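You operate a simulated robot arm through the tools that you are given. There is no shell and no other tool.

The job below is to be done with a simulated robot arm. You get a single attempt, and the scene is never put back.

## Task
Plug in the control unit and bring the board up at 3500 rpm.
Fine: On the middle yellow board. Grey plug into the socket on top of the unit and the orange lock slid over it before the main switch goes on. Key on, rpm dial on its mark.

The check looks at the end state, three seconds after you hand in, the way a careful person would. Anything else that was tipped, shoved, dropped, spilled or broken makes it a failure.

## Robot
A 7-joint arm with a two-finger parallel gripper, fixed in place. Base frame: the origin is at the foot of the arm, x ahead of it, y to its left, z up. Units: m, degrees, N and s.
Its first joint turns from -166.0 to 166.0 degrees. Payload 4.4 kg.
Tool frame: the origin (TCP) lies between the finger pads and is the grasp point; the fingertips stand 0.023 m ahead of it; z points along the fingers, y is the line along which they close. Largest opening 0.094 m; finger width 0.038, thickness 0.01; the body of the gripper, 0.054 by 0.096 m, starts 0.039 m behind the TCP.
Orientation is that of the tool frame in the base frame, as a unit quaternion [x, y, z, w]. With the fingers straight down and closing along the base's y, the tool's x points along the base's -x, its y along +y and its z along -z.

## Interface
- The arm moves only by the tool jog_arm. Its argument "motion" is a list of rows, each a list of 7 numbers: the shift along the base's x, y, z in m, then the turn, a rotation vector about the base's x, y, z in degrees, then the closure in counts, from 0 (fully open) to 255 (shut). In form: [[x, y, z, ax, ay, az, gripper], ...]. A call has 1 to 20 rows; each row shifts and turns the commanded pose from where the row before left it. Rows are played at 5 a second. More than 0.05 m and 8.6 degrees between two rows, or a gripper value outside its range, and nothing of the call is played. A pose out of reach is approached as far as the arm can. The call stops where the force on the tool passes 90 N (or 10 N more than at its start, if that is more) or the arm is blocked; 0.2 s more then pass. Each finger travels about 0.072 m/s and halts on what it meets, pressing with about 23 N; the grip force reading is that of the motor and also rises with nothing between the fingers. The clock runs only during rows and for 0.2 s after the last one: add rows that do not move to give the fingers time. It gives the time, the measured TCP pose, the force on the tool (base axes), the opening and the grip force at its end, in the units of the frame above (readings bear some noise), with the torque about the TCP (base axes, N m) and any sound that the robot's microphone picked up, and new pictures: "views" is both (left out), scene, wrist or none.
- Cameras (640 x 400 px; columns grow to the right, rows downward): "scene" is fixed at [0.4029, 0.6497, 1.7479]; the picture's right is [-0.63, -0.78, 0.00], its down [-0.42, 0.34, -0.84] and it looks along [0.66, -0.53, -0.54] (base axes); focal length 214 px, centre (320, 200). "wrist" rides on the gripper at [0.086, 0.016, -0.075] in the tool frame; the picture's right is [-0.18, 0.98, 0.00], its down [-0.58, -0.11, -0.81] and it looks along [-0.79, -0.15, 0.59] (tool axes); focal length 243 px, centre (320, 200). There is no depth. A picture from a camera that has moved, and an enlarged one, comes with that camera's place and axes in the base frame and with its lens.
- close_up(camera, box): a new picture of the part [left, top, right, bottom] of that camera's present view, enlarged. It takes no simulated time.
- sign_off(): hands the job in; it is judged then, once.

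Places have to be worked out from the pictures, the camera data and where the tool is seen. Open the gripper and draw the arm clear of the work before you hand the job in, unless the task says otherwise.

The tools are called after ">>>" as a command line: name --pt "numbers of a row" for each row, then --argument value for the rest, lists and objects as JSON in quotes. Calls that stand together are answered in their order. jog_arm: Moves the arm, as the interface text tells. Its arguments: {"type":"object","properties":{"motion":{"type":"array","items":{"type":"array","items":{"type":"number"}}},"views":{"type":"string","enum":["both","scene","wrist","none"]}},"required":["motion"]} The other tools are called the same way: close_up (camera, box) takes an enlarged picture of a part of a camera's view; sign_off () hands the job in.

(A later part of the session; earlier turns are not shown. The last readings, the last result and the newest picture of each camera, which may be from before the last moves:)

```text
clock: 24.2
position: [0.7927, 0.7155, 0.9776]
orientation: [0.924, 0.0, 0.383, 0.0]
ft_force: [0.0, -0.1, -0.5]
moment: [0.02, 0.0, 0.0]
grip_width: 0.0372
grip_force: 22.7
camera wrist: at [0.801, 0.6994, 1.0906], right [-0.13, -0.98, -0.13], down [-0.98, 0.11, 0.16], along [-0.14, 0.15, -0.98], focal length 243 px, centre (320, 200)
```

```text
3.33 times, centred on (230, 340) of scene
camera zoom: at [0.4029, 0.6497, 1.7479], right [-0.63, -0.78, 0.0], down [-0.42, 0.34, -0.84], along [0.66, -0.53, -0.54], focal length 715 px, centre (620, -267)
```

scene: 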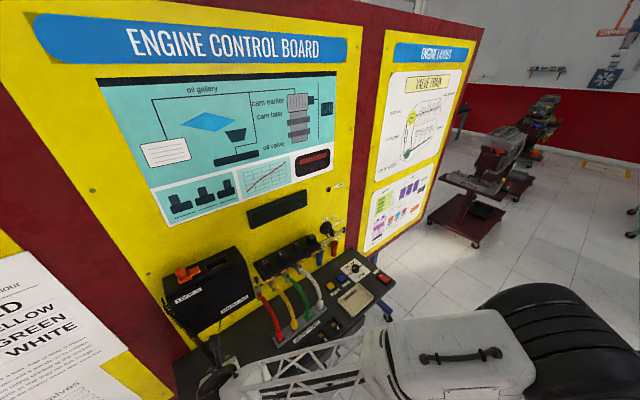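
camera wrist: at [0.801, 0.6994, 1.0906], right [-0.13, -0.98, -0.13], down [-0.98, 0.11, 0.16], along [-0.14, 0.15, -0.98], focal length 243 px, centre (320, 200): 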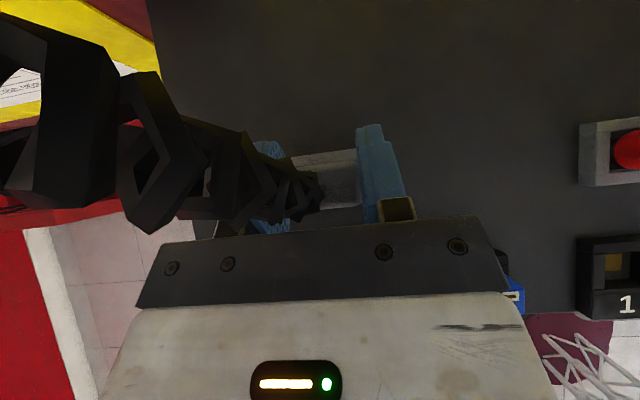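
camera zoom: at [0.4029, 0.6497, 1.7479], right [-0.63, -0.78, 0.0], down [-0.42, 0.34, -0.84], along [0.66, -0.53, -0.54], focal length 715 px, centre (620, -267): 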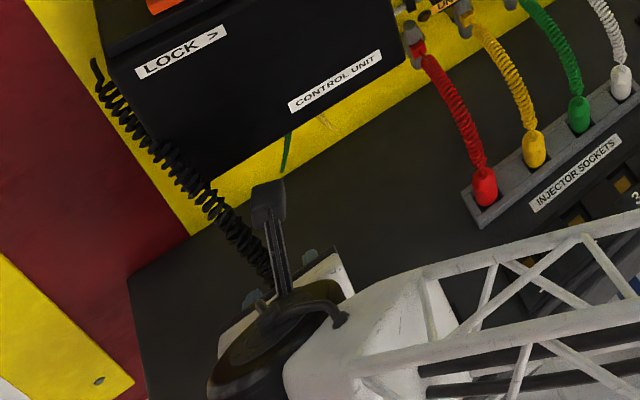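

The plug rides up with the fingers and the force reads near zero. I'll lift a little more, back away from under the unit, and raise it to where the scene camera can see it.

>>> jog_arm --pt "0 0 0.008 0 0 0 255" --pt "-0.004 0 0.008 0 0 0 255" --pt "-0.02 0 0.008 0 0 0 255" --pt "-0.03 0 0.01 0 0 0 255" --pt "-0.04 0 0.01 0 0 0 255" --pt "-0.03 0 0.035 0 0 0 255" --pt "0 0 0.045 0 0 0 255" --pt "0 0 0.045 0 0 0 255" --pt "0 0 0.045 0 0 0 255" --pt "0 0 0.045 0 0 0 255" --pt "0 0 0 0 0 0 255"

>>> close_up --camera "scene" --box '[150, 240, 310, 400]'

>>> close_up --camera "wrist" --box '[220, 80, 440, 218]'

```text
clock: 26.6
position: [0.6685, 0.716, 1.2363]
orientation: [0.923, 0.0, 0.384, 0.001]
ft_force: [-0.1, -0.5, -0.4]
moment: [0.01, -0.03, 0.01]
grip_width: 0.0377
grip_force: 22.7
camera wrist: at [0.6771, 0.6999, 1.3498], right [-0.13, -0.98, -0.13], down [-0.98, 0.11, 0.16], along [-0.14, 0.15, -0.98], focal length 243 px, centre (320, 200)
```

scene: 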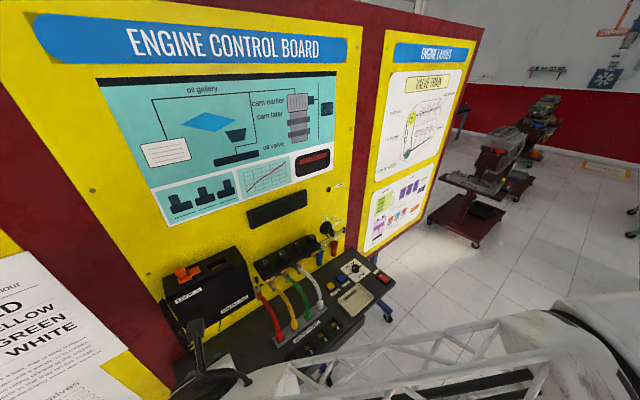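
wrist: 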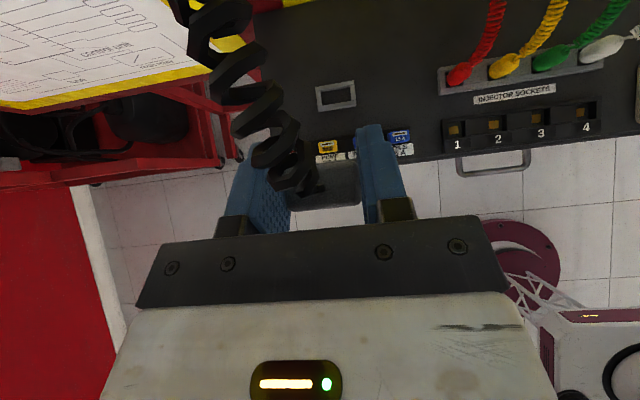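

```text
2.50 times, centred on (230, 320) of scene
camera zoom: at [0.4029, 0.6497, 1.7479], right [-0.63, -0.78, 0.0], down [-0.42, 0.34, -0.84], along [0.66, -0.53, -0.54], focal length 536 px, centre (545, -100)
```

zoom: 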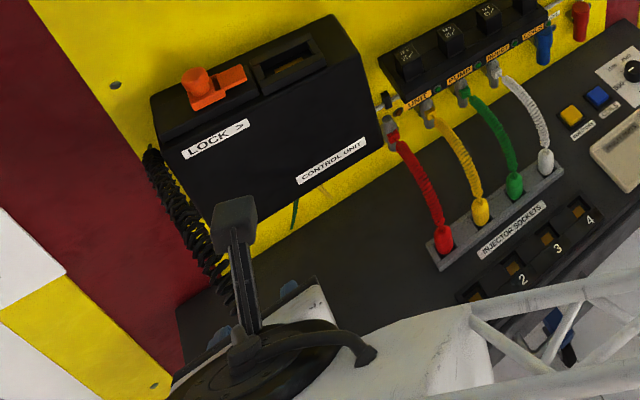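

```text
2.90 times, centred on (330, 149) of wrist
camera zoom: at [0.6771, 0.6999, 1.3498], right [-0.13, -0.98, -0.13], down [-0.98, 0.11, 0.16], along [-0.14, 0.15, -0.98], focal length 703 px, centre (291, 348)
```

zoom: 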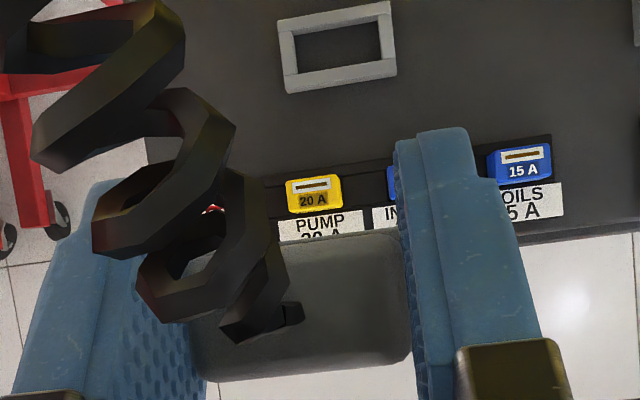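

The plug is out cleanly and the empty holder shows a plain rectangular opening. I'll raise it, carry it above the socket centre (0.894, 0.620) at z 1.44, and look down at the alignment.

>>> jog_arm --pt "0 0 0.041 0 0 0 255" --pt "0 0 0.041 0 0 0 255" --pt "0 0 0.041 0 0 0 255" --pt "0 0 0.041 0 0 0 255" --pt "0 0 0.041 0 0 0 255" --pt "0.0378 -0.016 0 0 0 0 255" --pt "0.0378 -0.016 0 0 0 0 255" --pt "0.0378 -0.016 0 0 0 0 255" --pt "0.0378 -0.016 0 0 0 0 255" --pt "0.0378 -0.016 0 0 0 0 255" --pt "0.0378 -0.016 0 0 0 0 255" --pt "0 0 0 0 0 0 255"

>>> close_up --camera "wrist" --box '[220, 80, 440, 218]'

>>> close_up --camera "scene" --box '[140, 200, 300, 300]'

```text
clock: 29.2
position: [0.8963, 0.6193, 1.4411]
orientation: [0.924, 0.0, 0.383, 0.0]
ft_force: [0.2, 1.0, -0.9]
moment: [0.0, 0.03, -0.02]
grip_width: 0.0376
grip_force: 23.9
camera wrist: at [0.9047, 0.6035, 1.5544], right [-0.13, -0.98, -0.13], down [-0.98, 0.11, 0.16], along [-0.14, 0.15, -0.98], focal length 243 px, centre (320, 200)
```

scene: 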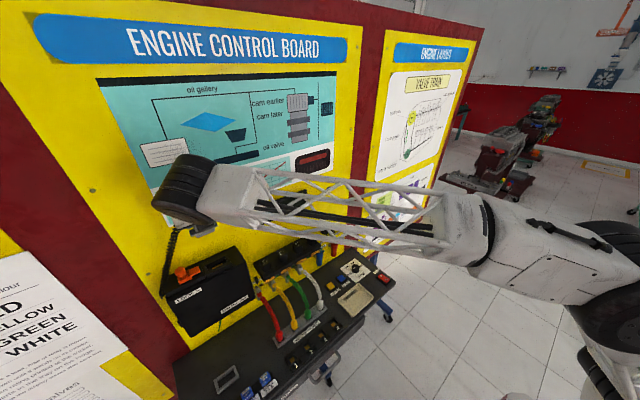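
wrist: 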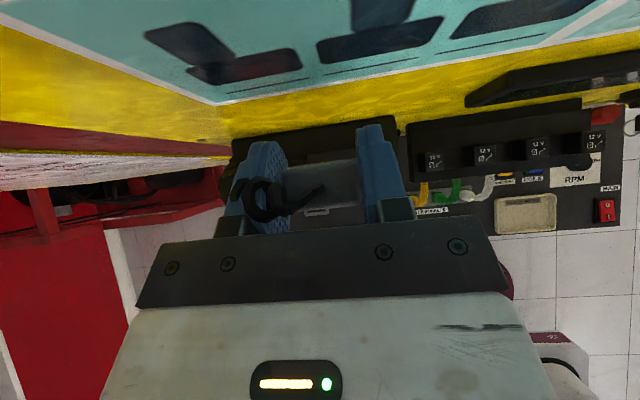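

```text
2.90 times, centred on (330, 149) of wrist
camera zoom: at [0.9047, 0.6035, 1.5544], right [-0.13, -0.98, -0.13], down [-0.98, 0.11, 0.16], along [-0.14, 0.15, -0.98], focal length 703 px, centre (291, 348)
```

zoom: 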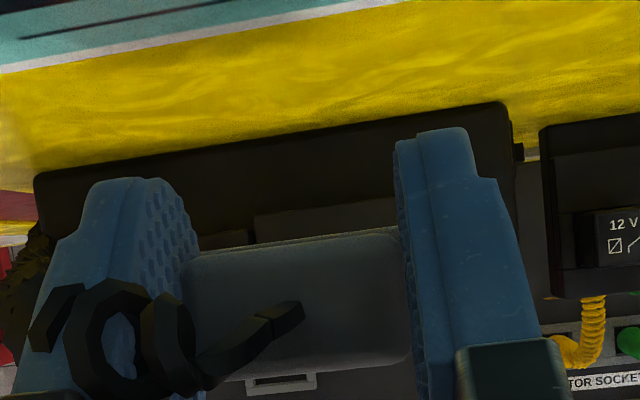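

```text
4.00 times, centred on (220, 250) of scene
camera zoom: at [0.4029, 0.6497, 1.7479], right [-0.63, -0.78, 0.0], down [-0.42, 0.34, -0.84], along [0.66, -0.53, -0.54], focal length 858 px, centre (720, 0)
```

zoom: 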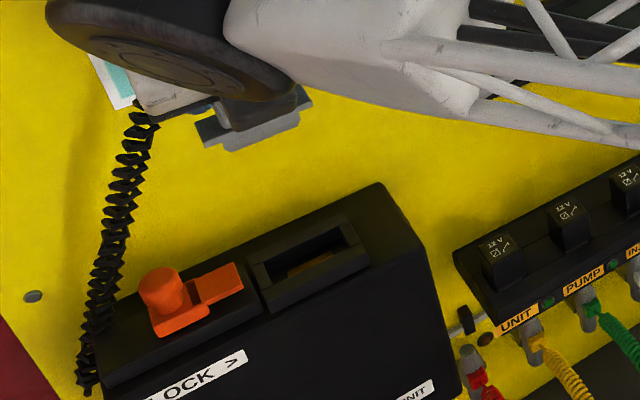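

The scene camera now sees the plug's underside below the gripper. I'll enlarge that for its shape before descending.

>>> close_up --camera "scene" --box '[180, 205, 230, 245]'

```text
10.00 times, centred on (205, 225) of scene
camera zoom: at [0.4029, 0.6497, 1.7479], right [-0.63, -0.78, 0.0], down [-0.42, 0.34, -0.84], along [0.66, -0.53, -0.54], focal length 2145 px, centre (1470, -50)
```

zoom: 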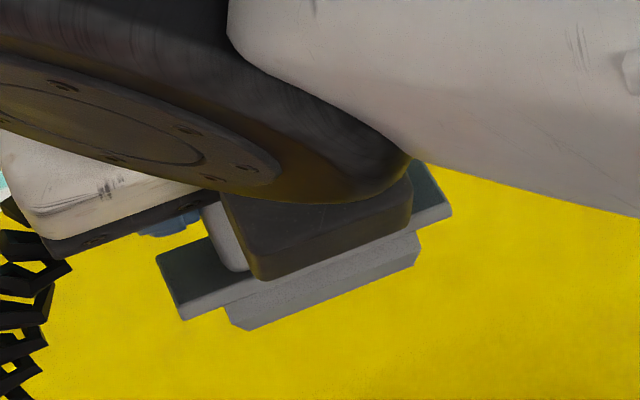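

The underside shows a wide flange with a smaller insert about 45 mm wide beneath it, and the plug's centre x matches the socket. I'll descend to just above the rim and check again.

>>> jog_arm --pt "0 0.001 -0.03 0 0 0 255" --pt "0 0 -0.03 0 0 0 255" --pt "0 0 -0.03 0 0 0 255" --pt "0 0 0 0 0 0 255"

>>> close_up --camera "wrist" --box '[220, 80, 440, 218]'

>>> close_up --camera "scene" --box '[170, 235, 250, 285]'

```text
clock: 30.2
position: [0.8967, 0.6197, 1.3524]
orientation: [0.924, 0.0, 0.383, 0.0]
ft_force: [-0.4, -0.2, -0.8]
moment: [0.0, 0.04, -0.02]
grip_width: 0.0373
grip_force: 23.5
camera wrist: at [0.9046, 0.6046, 1.4651], right [-0.13, -0.98, -0.13], down [-0.98, 0.11, 0.16], along [-0.14, 0.15, -0.98], focal length 243 px, centre (320, 200)
```

scene: 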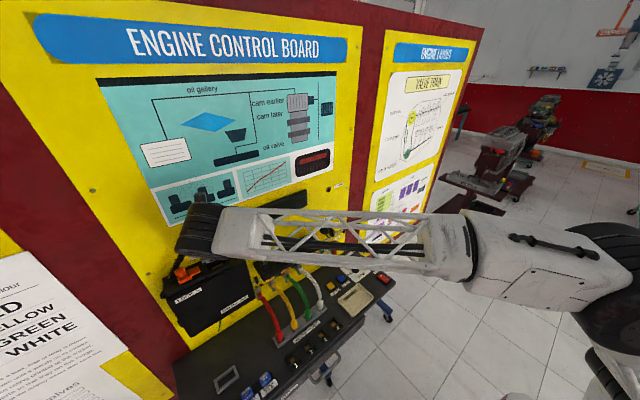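
wrist: 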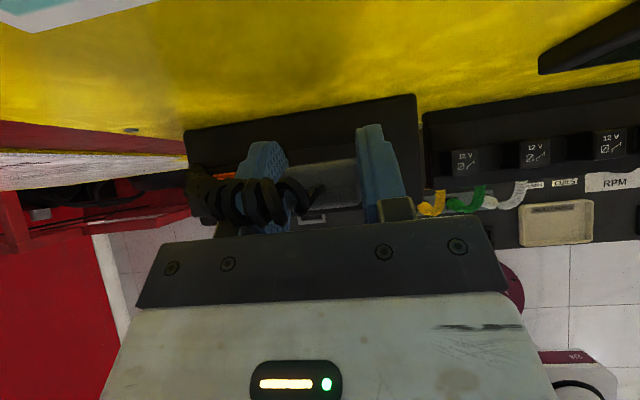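

```text
2.90 times, centred on (330, 149) of wrist
camera zoom: at [0.9046, 0.6046, 1.4651], right [-0.13, -0.98, -0.13], down [-0.98, 0.11, 0.16], along [-0.14, 0.15, -0.98], focal length 703 px, centre (291, 348)
```

zoom: 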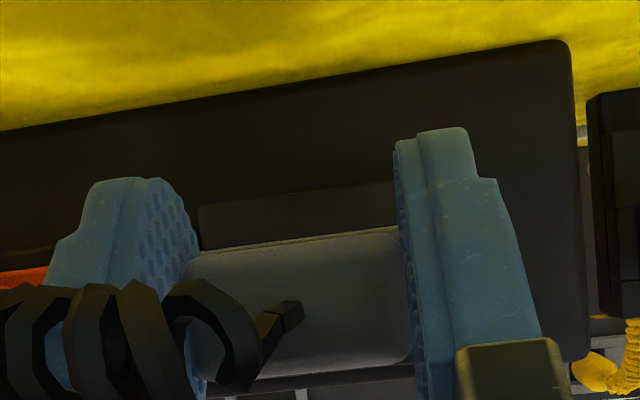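

```text
8.00 times, centred on (210, 260) of scene
camera zoom: at [0.4029, 0.6497, 1.7479], right [-0.63, -0.78, 0.0], down [-0.42, 0.34, -0.84], along [0.66, -0.53, -0.54], focal length 1716 px, centre (1200, -280)
```

zoom: 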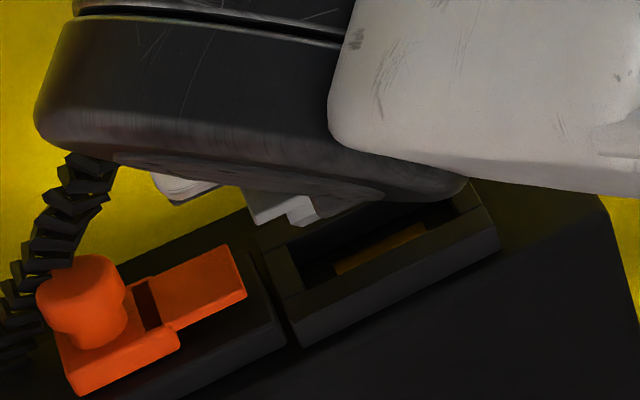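

Alignment holds: the frame's left edge recomputes to y 0.653 and the plug is centred on it. I'll lower in small steps and watch the force.

>>> jog_arm --pt "0 0 -0.009 0 0 0 255" --pt "0 0 -0.008 0 0 0 255" --pt "0 0 -0.004 0 0 0 255" --pt "0 0 -0.003 0 0 0 255" --pt "0 0 0 0 0 0 255"

>>> close_up --camera "scene" --box '[170, 235, 250, 285]'

>>> close_up --camera "wrist" --box '[220, 80, 440, 218]'

```text
clock: 31.4
position: [0.8965, 0.6201, 1.3271]
orientation: [0.924, -0.001, 0.383, 0.0]
ft_force: [0.3, -0.4, -0.7]
moment: [-0.01, -0.04, 0.0]
grip_width: 0.0375
grip_force: 22.6
camera wrist: at [0.9042, 0.6046, 1.441], right [-0.13, -0.98, -0.13], down [-0.98, 0.11, 0.16], along [-0.14, 0.15, -0.98], focal length 243 px, centre (320, 200)
```

scene: 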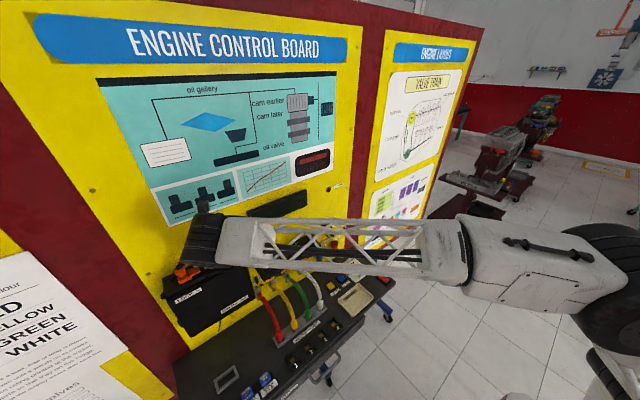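
wrist: 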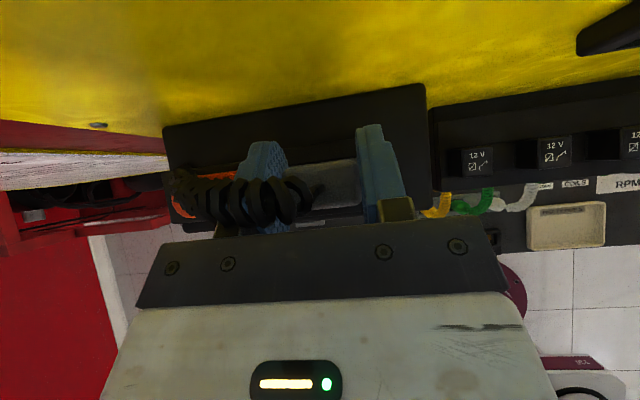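

```text
8.00 times, centred on (210, 260) of scene
camera zoom: at [0.4029, 0.6497, 1.7479], right [-0.63, -0.78, 0.0], down [-0.42, 0.34, -0.84], along [0.66, -0.53, -0.54], focal length 1716 px, centre (1200, -280)
```

zoom: 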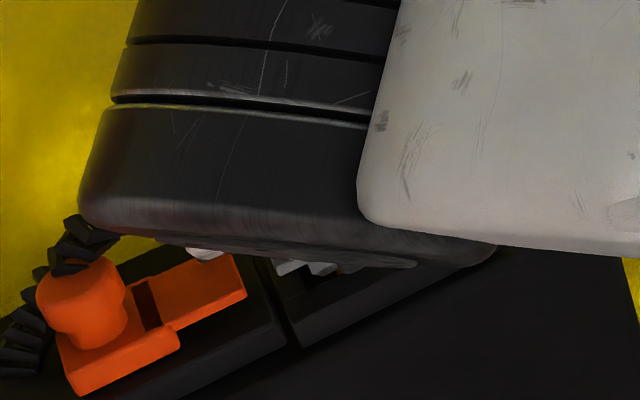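

```text
2.90 times, centred on (330, 149) of wrist
camera zoom: at [0.9042, 0.6046, 1.441], right [-0.13, -0.98, -0.13], down [-0.98, 0.11, 0.16], along [-0.14, 0.15, -0.98], focal length 703 px, centre (291, 348)
```

zoom: 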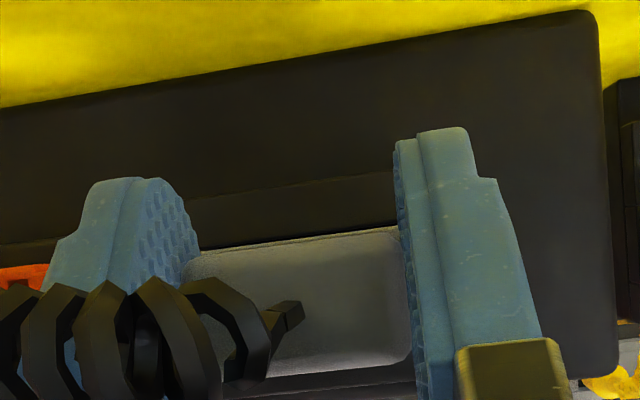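

Still no contact force. I'll continue down in 3 mm steps.

>>> jog_arm --pt "0 0 -0.003 0 0 0 255" --pt "0 0 -0.003 0 0 0 255" --pt "0 0 -0.002 0 0 0 255" --pt "0 0 0 0 0 0 255" --views "wrist"

>>> close_up --camera "scene" --box '[180, 245, 230, 280]'

```text
clock: 32.4
position: [0.8953, 0.6199, 1.3193]
orientation: [0.924, 0.0, 0.383, 0.0]
ft_force: [-1.8, -0.1, -0.6]
moment: [0.02, 0.01, 0.01]
grip_width: 0.0375
grip_force: 23.1
camera wrist: at [0.9039, 0.6045, 1.4328], right [-0.13, -0.98, -0.13], down [-0.98, 0.11, 0.16], along [-0.14, 0.15, -0.98], focal length 243 px, centre (320, 200)
```

wrist: 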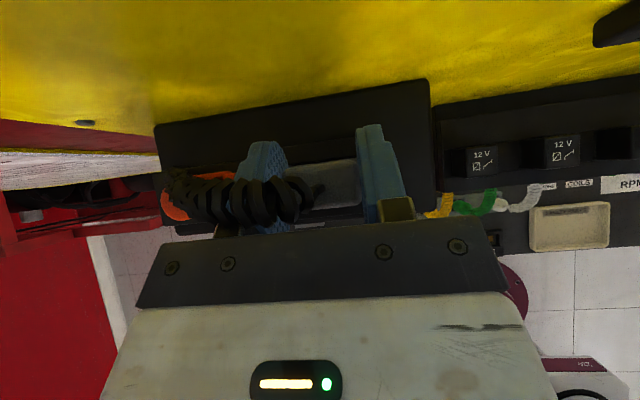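

```text
11.43 times, centred on (205, 262) of scene
camera zoom: at [0.4029, 0.6497, 1.7479], right [-0.63, -0.78, 0.0], down [-0.42, 0.34, -0.84], along [0.66, -0.53, -0.54], focal length 2451 px, centre (1634, -514)
```

zoom: 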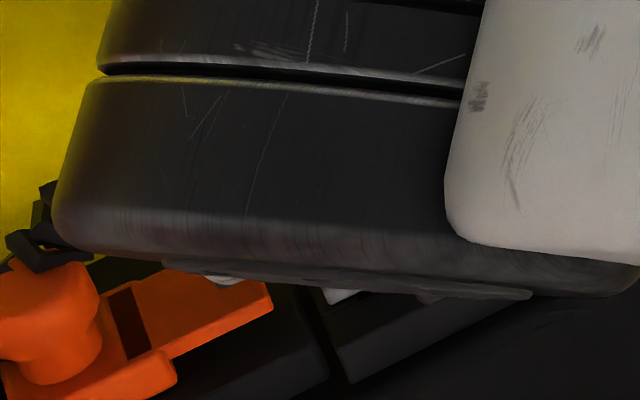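

Contact is still not reached. I'll keep stepping down 2 mm at a time.

>>> jog_arm --pt "0 0 -0.002 0 0 0 255" --pt "0 0 -0.002 0 0 0 255" --pt "0 0 0 0 0 0 255" --views "none"

>>> jog_arm --pt "0 0 -0.002 0 0 0 255" --pt "0 0 0 0 0 0 255" --views "none"

```text
clock: 33.2
position: [0.8954, 0.6205, 1.3194]
orientation: [0.923, 0.0, 0.384, -0.001]
ft_force: [3.9, 1.9, 21.5]
moment: [0.01, -0.16, -0.02]
grip_width: 0.0376
grip_force: 22.6
```

```text
clock: 33.8
position: [0.8951, 0.6208, 1.3158]
orientation: [0.924, 0.0, 0.384, -0.001]
ft_force: [-1.0, -2.4, 29.0]
moment: [-0.13, 0.16, -0.02]
grip_width: 0.0376
grip_force: 23.0
```

A reaction of 20–29 N appears near z 1.316, which is close to the predicted seating height of 1.317. I'll look before pushing further.

>>> close_up --camera "wrist" --box '[220, 80, 440, 218]'

>>> close_up --camera "scene" --box '[170, 240, 250, 290]'

```text
2.90 times, centred on (330, 149) of wrist
camera zoom: at [0.9032, 0.6041, 1.4289], right [-0.13, -0.98, -0.13], down [-0.98, 0.11, 0.16], along [-0.14, 0.15, -0.98], focal length 703 px, centre (291, 348)
```

zoom: 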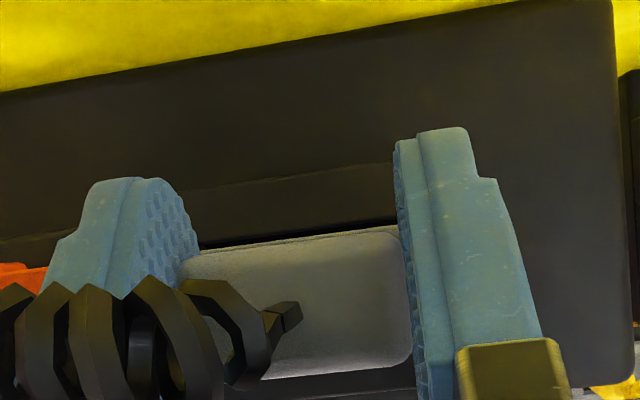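

```text
8.00 times, centred on (210, 265) of scene
camera zoom: at [0.4029, 0.6497, 1.7479], right [-0.63, -0.78, 0.0], down [-0.42, 0.34, -0.84], along [0.66, -0.53, -0.54], focal length 1716 px, centre (1200, -320)
```

zoom: 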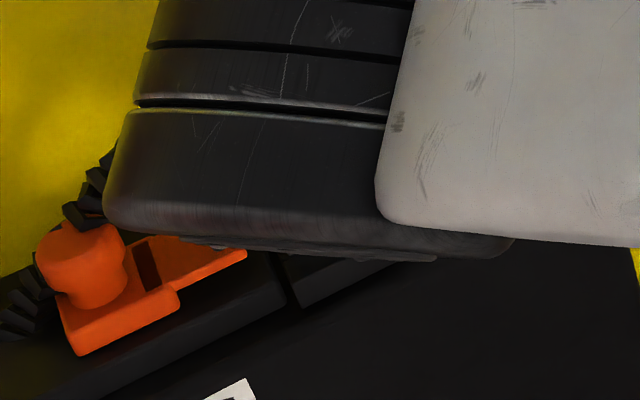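

The grip has not visibly slipped. It moved about 3 mm under roughly 25 N, so I'll push gently further to find a firm stop.

>>> jog_arm --pt "0 0 -0.002 0 0 0 255" --pt "0 0 0 0 0 0 255" --views "none"

>>> jog_arm --pt "0 0 -0.002 0 0 0 255" --pt "0 0 0 0 0 0 255" --views "wrist"

>>> close_up --camera "wrist" --box '[220, 80, 440, 218]'

```text
clock: 34.4
position: [0.8951, 0.621, 1.3125]
orientation: [0.924, 0.0, 0.383, -0.001]
ft_force: [-1.8, -2.0, 33.1]
moment: [-0.11, 0.15, 0.01]
grip_width: 0.0376
grip_force: 23.5
```

```text
clock: 35.0
position: [0.8952, 0.6201, 1.3115]
orientation: [0.923, 0.0, 0.384, -0.002]
ft_force: [-0.2, 0.1, 46.0]
moment: [-0.06, 0.12, 0.01]
grip_width: 0.0377
grip_force: 22.8
camera wrist: at [0.9031, 0.6041, 1.4257], right [-0.13, -0.98, -0.13], down [-0.98, 0.11, 0.16], along [-0.14, 0.15, -0.98], focal length 243 px, centre (320, 200)
```

wrist: 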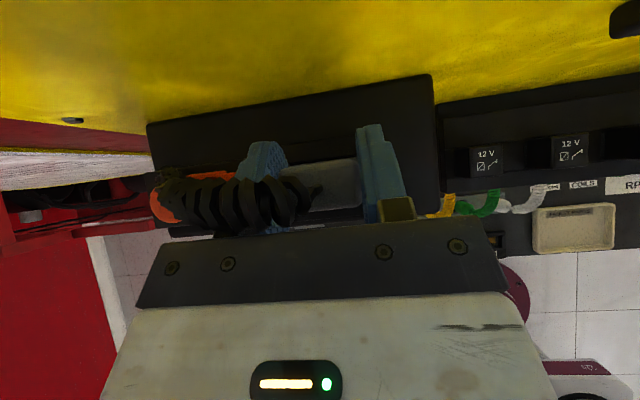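

```text
2.90 times, centred on (330, 149) of wrist
camera zoom: at [0.9031, 0.6041, 1.4257], right [-0.13, -0.98, -0.13], down [-0.98, 0.11, 0.16], along [-0.14, 0.15, -0.98], focal length 703 px, centre (291, 348)
```

zoom: 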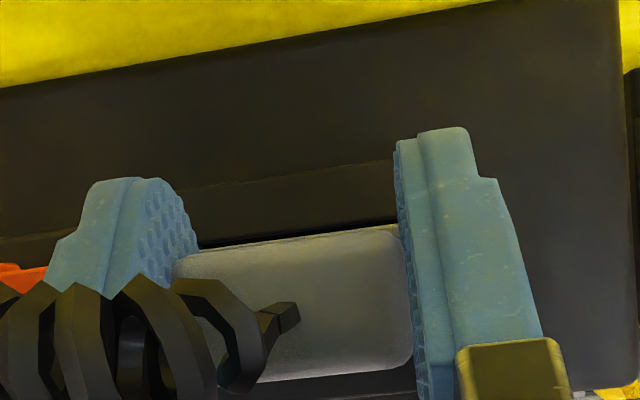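

The force climbs steeply to 46 N with a little finger slip, and nothing opposed entry at the rim, so this fits the plug standing on its contact with the flange at the rim. I'll open slightly so as not to touch the lock, back out along the tool axis and inspect.

>>> jog_arm --pt "0 0 0 0 0 0 128" --pt "0 0 0 0 0 0 126" --pt "0 0 0.003 0 0 0 126" --pt "0 0 0.003 0 0 0 126" --pt "0 0 0 0 0 0 126" --views "wrist"

>>> close_up --camera "wrist" --box '[220, 80, 440, 218]'

```text
clock: 36.2
position: [0.8959, 0.6209, 1.3123]
orientation: [0.924, 0.001, 0.381, 0.001]
ft_force: [-1.6, -0.8, 17.3]
moment: [0.01, 0.01, -0.02]
grip_width: 0.0436
grip_force: 0.0
camera wrist: at [0.9041, 0.6051, 1.426], right [-0.13, -0.98, -0.13], down [-0.98, 0.11, 0.16], along [-0.14, 0.15, -0.98], focal length 243 px, centre (320, 200)
```

wrist: 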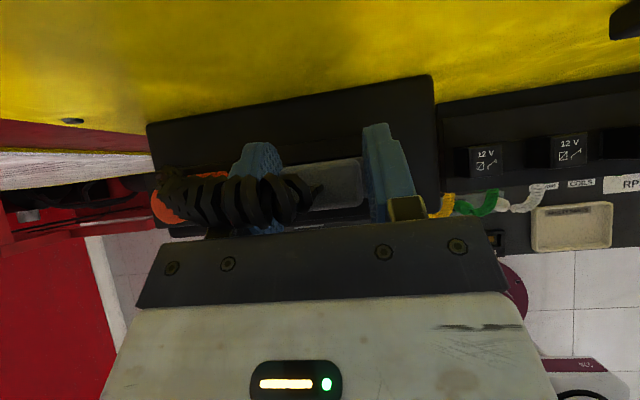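

```text
2.90 times, centred on (330, 149) of wrist
camera zoom: at [0.9041, 0.6051, 1.426], right [-0.13, -0.98, -0.13], down [-0.98, 0.11, 0.16], along [-0.14, 0.15, -0.98], focal length 703 px, centre (291, 348)
```

zoom: 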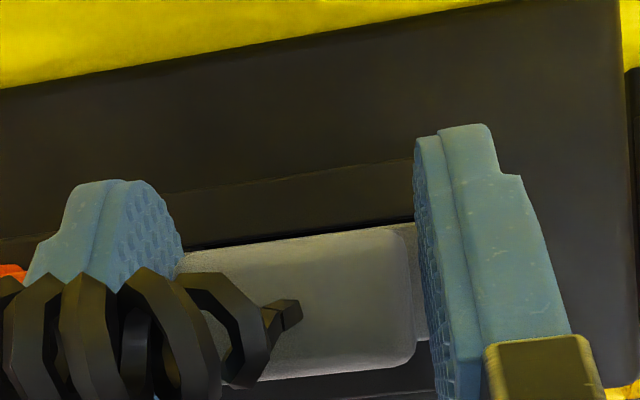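

The fingers are free of the body but still rest on the flange with 17 N. I'll raise further, then back out along the tool axis.

>>> jog_arm --pt "0 0 0.004 0 0 0 122" --pt "-0.008 0 0.01 0 0 0 122" --pt "-0.02 0 0.02 0 0 0 122" --pt "-0.03 0 0.03 0 0 0 122" --pt "-0.03 0 0.03 0 0 0 122" --pt "-0.02 0 0.02 0 0 0 122" --pt "0 0 0 0 0 0 122"

>>> close_up --camera "wrist" --box '[220, 0, 440, 138]'

>>> close_up --camera "scene" --box '[150, 230, 280, 311]'

```text
clock: 37.8
position: [0.7871, 0.621, 1.4301]
orientation: [0.924, 0.0, 0.382, 0.001]
ft_force: [0.0, 0.5, 0.5]
moment: [0.01, 0.01, -0.01]
grip_width: 0.049
grip_force: 0.0
camera wrist: at [0.7956, 0.605, 1.5427], right [-0.13, -0.98, -0.13], down [-0.98, 0.11, 0.16], along [-0.14, 0.15, -0.98], focal length 243 px, centre (320, 200)
```

scene: 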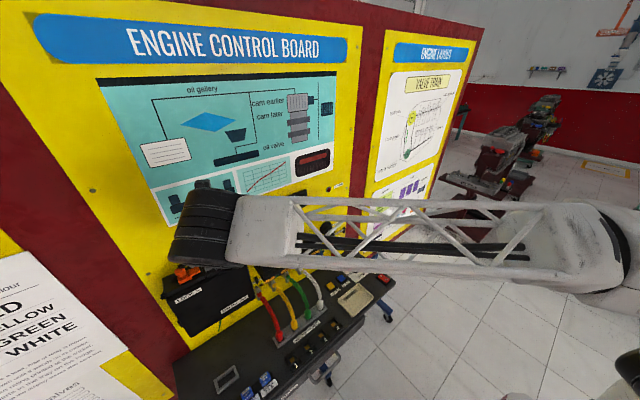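
wrist: 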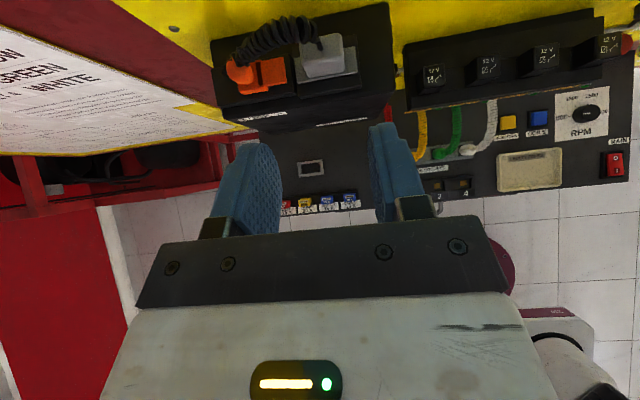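

```text
2.90 times, centred on (330, 69) of wrist
camera zoom: at [0.7956, 0.605, 1.5427], right [-0.13, -0.98, -0.13], down [-0.98, 0.11, 0.16], along [-0.14, 0.15, -0.98], focal length 703 px, centre (291, 580)
```

zoom: 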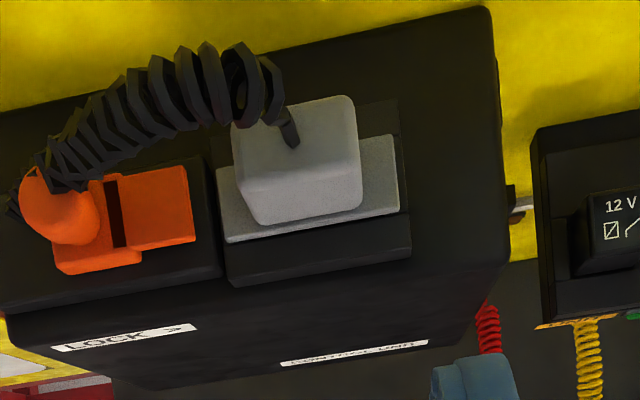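

```text
4.92 times, centred on (215, 270) of scene
camera zoom: at [0.4029, 0.6497, 1.7479], right [-0.63, -0.78, 0.0], down [-0.42, 0.34, -0.84], along [0.66, -0.53, -0.54], focal length 1056 px, centre (837, -147)
```

zoom: 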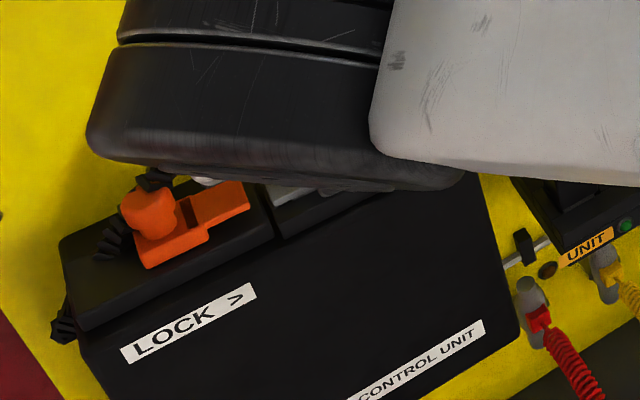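

The plug stands upright in the socket. To confirm it is fully down I need a precise flange height, so I'll take an enlarged view and then a second viewpoint.

>>> close_up --camera "wrist" --box '[280, 20, 380, 82]'

>>> jog_arm --pt "0 -0.04 0 0 0 0 122" --pt "0 -0.04 0 0 0 0 122" --pt "0 -0.02 0 0 0 0 122" --pt "0 0 0 0 0 0 122"

>>> close_up --camera "wrist" --box '[190, 20, 290, 82]'

```text
6.40 times, centred on (330, 51) of wrist
camera zoom: at [0.7956, 0.605, 1.5427], right [-0.13, -0.98, -0.13], down [-0.98, 0.11, 0.16], along [-0.14, 0.15, -0.98], focal length 1553 px, centre (256, 1154)
```

zoom: 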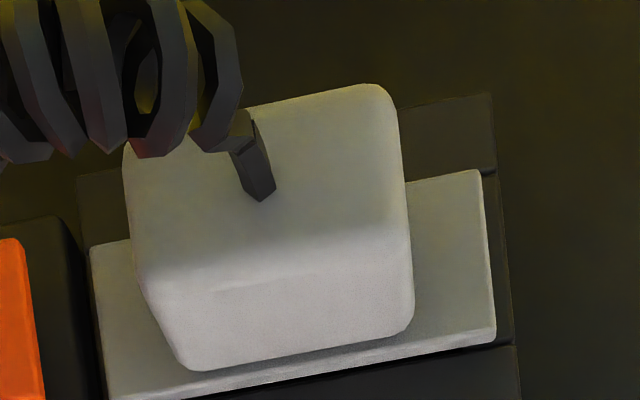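

```text
clock: 38.8
position: [0.7877, 0.5205, 1.4275]
orientation: [0.924, 0.001, 0.382, -0.001]
ft_force: [-0.5, 0.4, 0.0]
moment: [0.03, -0.01, -0.02]
grip_width: 0.0491
grip_force: 0.0
camera wrist: at [0.7961, 0.5044, 1.5421], right [-0.13, -0.98, -0.13], down [-0.98, 0.11, 0.16], along [-0.14, 0.15, -0.98], focal length 243 px, centre (320, 200)
```

scene: 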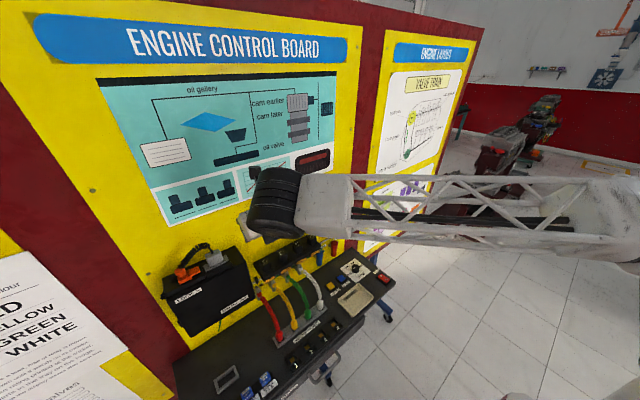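
wrist: 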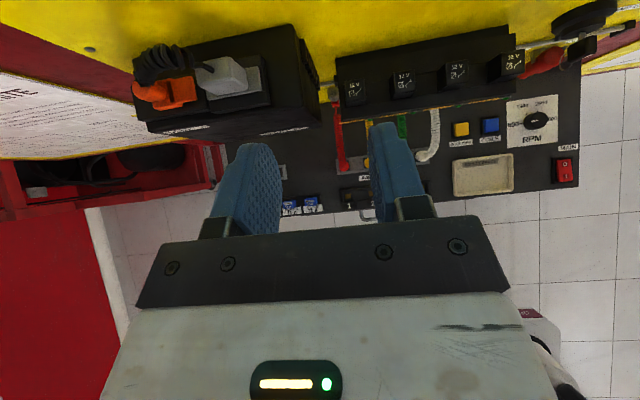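

```text
6.40 times, centred on (240, 51) of wrist
camera zoom: at [0.7961, 0.5044, 1.5421], right [-0.13, -0.98, -0.13], down [-0.98, 0.11, 0.16], along [-0.14, 0.15, -0.98], focal length 1553 px, centre (832, 1154)
```

zoom: 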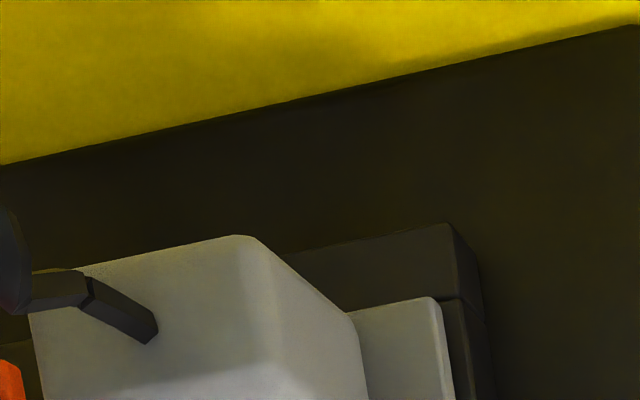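

The flange's top corner triangulates to z 1.282, about 5 mm (one flange thickness) above the rim, so the plug is fully seated. Next I'll hover in line with the orange lock knob at about (0.897, 0.701).

>>> jog_arm --pt "0.005 0.045 -0.004 0 0 0 128" --pt "0.005 0.045 -0.004 0 0 0 128" --pt "0.005 0.045 -0.004 0 0 0 128" --pt "0.006 0.046 -0.005 0 0 0 128" --pt "0 0 0 0 0 0 128" --views "wrist"

>>> close_up --camera "wrist" --box '[240, 40, 420, 152]'

```text
clock: 40.0
position: [0.808, 0.7025, 1.4122]
orientation: [0.924, 0.0, 0.382, 0.0]
ft_force: [0.4, -0.8, 0.6]
moment: [0.0, -0.01, -0.01]
grip_width: 0.0466
grip_force: 0.1
camera wrist: at [0.8166, 0.6869, 1.5256], right [-0.13, -0.98, -0.13], down [-0.98, 0.11, 0.16], along [-0.14, 0.15, -0.98], focal length 243 px, centre (320, 200)
```

wrist: 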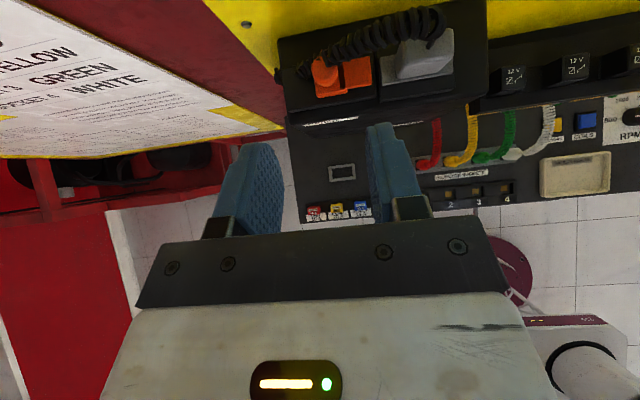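

```text
3.56 times, centred on (330, 96) of wrist
camera zoom: at [0.8166, 0.6869, 1.5256], right [-0.13, -0.98, -0.13], down [-0.98, 0.11, 0.16], along [-0.14, 0.15, -0.98], focal length 863 px, centre (284, 570)
```

zoom: 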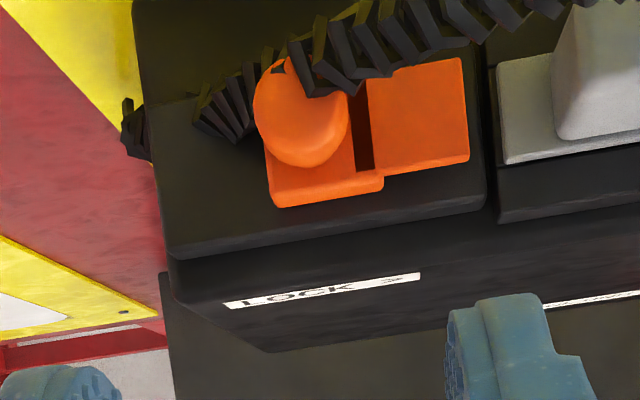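

The knob's centre is confirmed at about (0.894, 0.701) with a 22 mm diameter, and the cable merely drapes past it. I'll move in along the tool axis and stop just above grip height.

>>> jog_arm --pt "0.0212 0 -0.0212 0 0 0 128" --pt "0.0212 0 -0.0212 0 0 0 128" --pt "0.0212 -0.001 -0.0212 0 0 0 128" --pt "0.0212 0 -0.0136 0 0 0 128" --pt "0 0 0 0 0 0 128"

>>> close_up --camera "wrist" --box '[200, 80, 440, 230]'

>>> close_up --camera "scene" --box '[140, 230, 270, 311]'

```text
clock: 41.2
position: [0.8939, 0.7002, 1.3353]
orientation: [0.924, 0.001, 0.383, -0.001]
ft_force: [-0.6, 0.4, 0.6]
moment: [-0.01, -0.02, 0.02]
grip_width: 0.0466
grip_force: 0.0
camera wrist: at [0.9026, 0.6845, 1.4481], right [-0.13, -0.98, -0.13], down [-0.98, 0.11, 0.16], along [-0.14, 0.15, -0.98], focal length 243 px, centre (320, 200)
```

scene: 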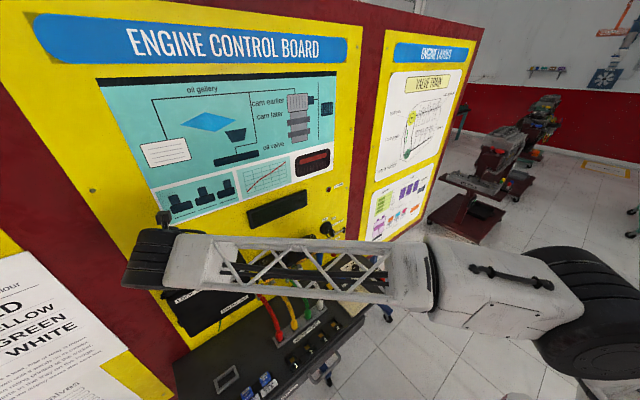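
wrist: 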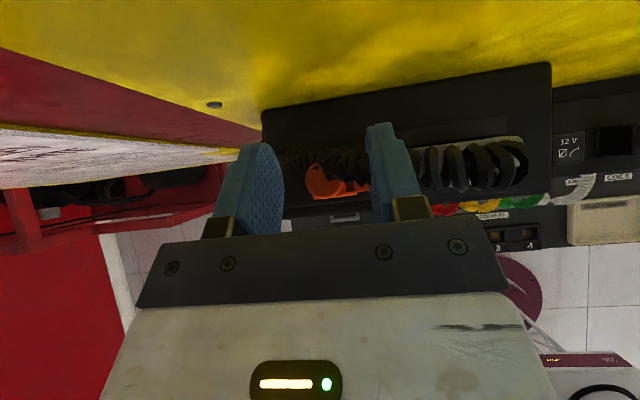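

```text
2.67 times, centred on (320, 155) of wrist
camera zoom: at [0.9026, 0.6845, 1.4481], right [-0.13, -0.98, -0.13], down [-0.98, 0.11, 0.16], along [-0.14, 0.15, -0.98], focal length 647 px, centre (320, 320)
```

zoom: 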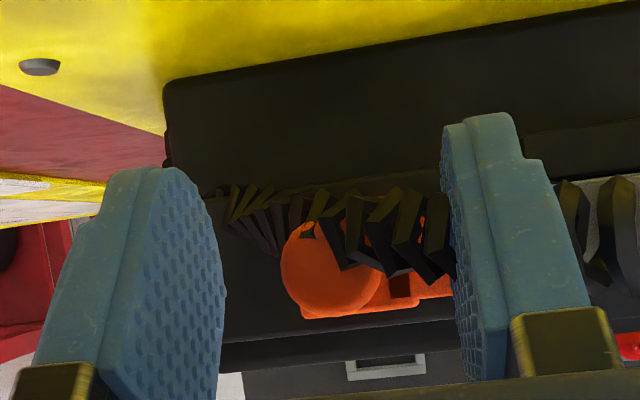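

```text
4.92 times, centred on (205, 270) of scene
camera zoom: at [0.4029, 0.6497, 1.7479], right [-0.63, -0.78, 0.0], down [-0.42, 0.34, -0.84], along [0.66, -0.53, -0.54], focal length 1056 px, centre (886, -147)
```

zoom: 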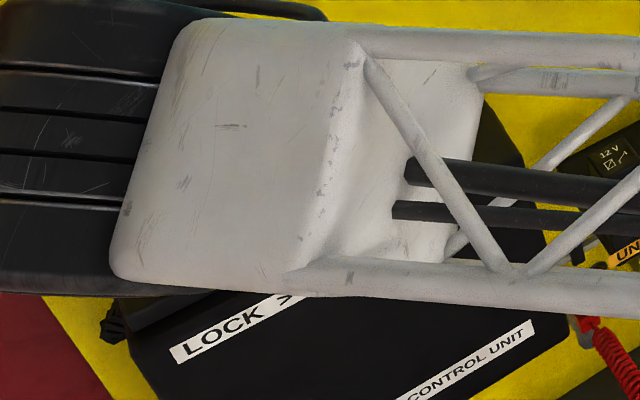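

The knob sits between the fingers, and the cable exerts no force. I'll lower 9 mm and close on the knob.

>>> jog_arm --pt "0 0 -0.005 0 0 0 128" --pt "0 0 -0.005 0 0 0 128" --pt "0 0 0 0 0 0 160" --pt "0 0 0 0 0 0 200" --pt "0 0 0 0 0 0 200" --pt "0 0 0 0 0 0 200" --views "wrist"

>>> close_up --camera "wrist" --box '[200, 80, 440, 230]'

```text
clock: 42.6
position: [0.8933, 0.6999, 1.3247]
orientation: [0.924, 0.0, 0.382, 0.0]
ft_force: [0.1, 1.8, -0.7]
moment: [0.04, 0.0, 0.01]
grip_width: 0.0213
grip_force: 1.6
camera wrist: at [0.9016, 0.6846, 1.4382], right [-0.13, -0.98, -0.13], down [-0.98, 0.11, 0.16], along [-0.14, 0.15, -0.98], focal length 243 px, centre (320, 200)
```

wrist: 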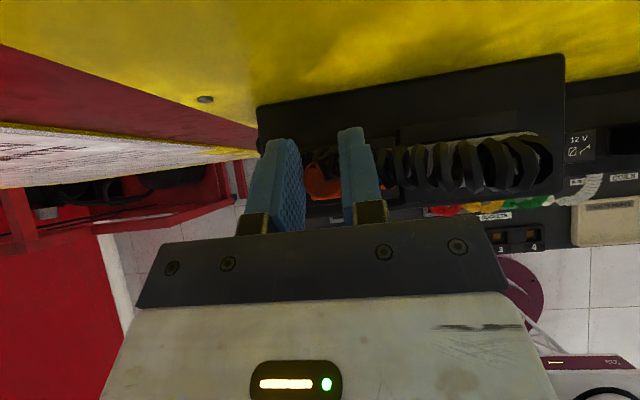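

```text
2.67 times, centred on (320, 155) of wrist
camera zoom: at [0.9016, 0.6846, 1.4382], right [-0.13, -0.98, -0.13], down [-0.98, 0.11, 0.16], along [-0.14, 0.15, -0.98], focal length 647 px, centre (320, 320)
```

zoom: 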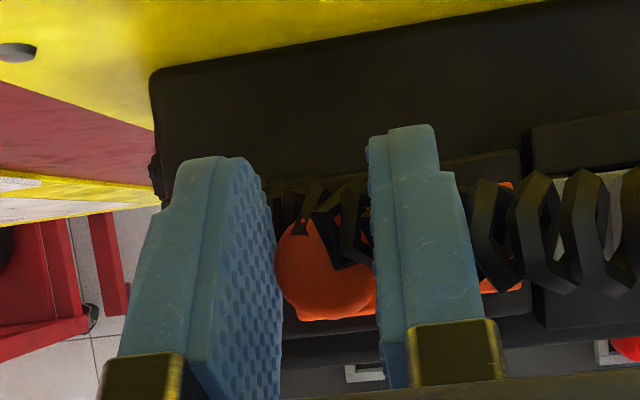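

The fingers hold the knob at 21 mm. I'll slide toward −y, the arrow direction, in small steps and watch the force.

>>> jog_arm --pt "0 -0.004 0 0 0 0 215" --pt "0 -0.004 0 0 0 0 215" --pt "0 -0.004 0 0 0 0 215" --pt "0 0 0 0 0 0 215" --views "wrist"

>>> close_up --camera "wrist" --box '[200, 80, 440, 230]'

```text
clock: 43.6
position: [0.892, 0.689, 1.325]
orientation: [0.924, 0.0, 0.383, 0.0]
ft_force: [7.0, 0.9, -3.6]
moment: [-0.03, -0.17, 0.02]
grip_width: 0.0204
grip_force: 45.5
camera wrist: at [0.9016, 0.6721, 1.4382], right [-0.13, -0.98, -0.13], down [-0.98, 0.11, 0.16], along [-0.14, 0.15, -0.98], focal length 243 px, centre (320, 200)
```

wrist: 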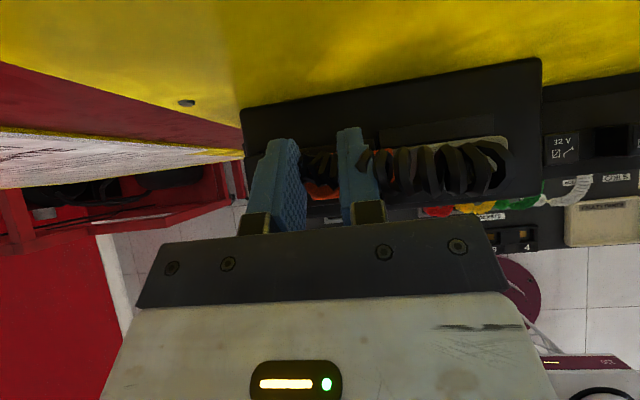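

```text
2.67 times, centred on (320, 155) of wrist
camera zoom: at [0.9016, 0.6721, 1.4382], right [-0.13, -0.98, -0.13], down [-0.98, 0.11, 0.16], along [-0.14, 0.15, -0.98], focal length 647 px, centre (320, 320)
```

zoom: 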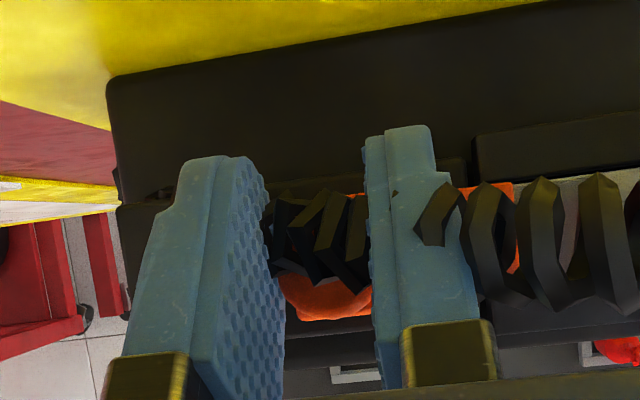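

The lock moved about 12 mm with little resistance in y. I'll continue toward its end stop.

>>> jog_arm --pt "0 -0.003 0 0 0 0 215" --pt "0 -0.003 0 0 0 0 215" --pt "0 0 0 0 0 0 215" --views "none"

>>> jog_arm --pt "0 -0.003 0 0 0 0 215" --pt "0 0 0 0 0 0 215" --views "wrist"

>>> close_up --camera "wrist" --box '[200, 80, 440, 230]'

```text
clock: 44.4
position: [0.8937, 0.6821, 1.3244]
orientation: [0.924, 0.0, 0.383, 0.0]
ft_force: [1.1, -0.5, -5.5]
moment: [-0.03, -0.05, -0.01]
grip_width: 0.0202
grip_force: 44.7
```

```text
clock: 45.0
position: [0.8928, 0.6784, 1.3244]
orientation: [0.924, 0.0, 0.382, 0.0]
ft_force: [12.8, 15.3, -0.7]
moment: [0.3, -0.37, 0.02]
grip_width: 0.0201
grip_force: 45.1
camera wrist: at [0.9015, 0.6639, 1.4382], right [-0.13, -0.98, -0.13], down [-0.98, 0.11, 0.16], along [-0.14, 0.15, -0.98], focal length 243 px, centre (320, 200)
```

wrist: 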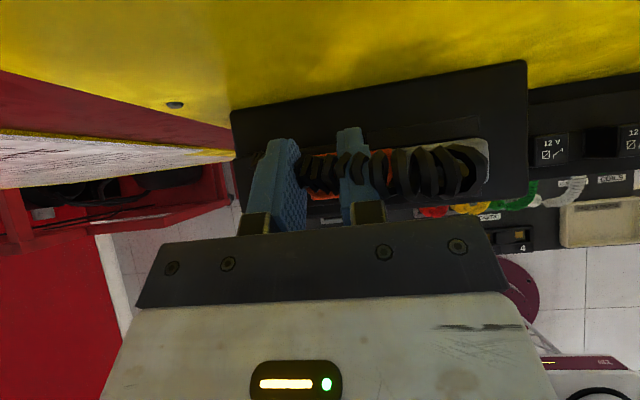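

```text
2.67 times, centred on (320, 155) of wrist
camera zoom: at [0.9015, 0.6639, 1.4382], right [-0.13, -0.98, -0.13], down [-0.98, 0.11, 0.16], along [-0.14, 0.15, -0.98], focal length 647 px, centre (320, 320)
```

zoom: 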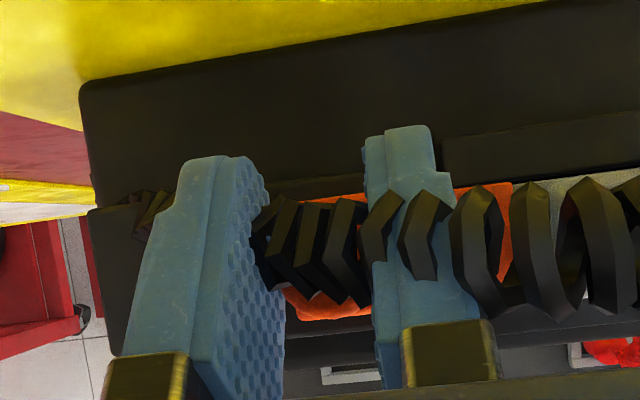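

After about 21.5 mm of travel a 15 N resistance in y appeared, which suggests the end stop. One more small nudge should confirm that.

>>> jog_arm --pt "0 -0.002 0 0 0 0 215" --pt "0 0 0 0 0 0 215" --views "none"

```text
clock: 45.6
position: [0.8934, 0.6786, 1.3244]
orientation: [0.924, 0.001, 0.382, 0.0]
ft_force: [20.8, 34.0, 2.6]
moment: [0.71, -0.5, 0.02]
grip_width: 0.0202
grip_force: 44.8
```

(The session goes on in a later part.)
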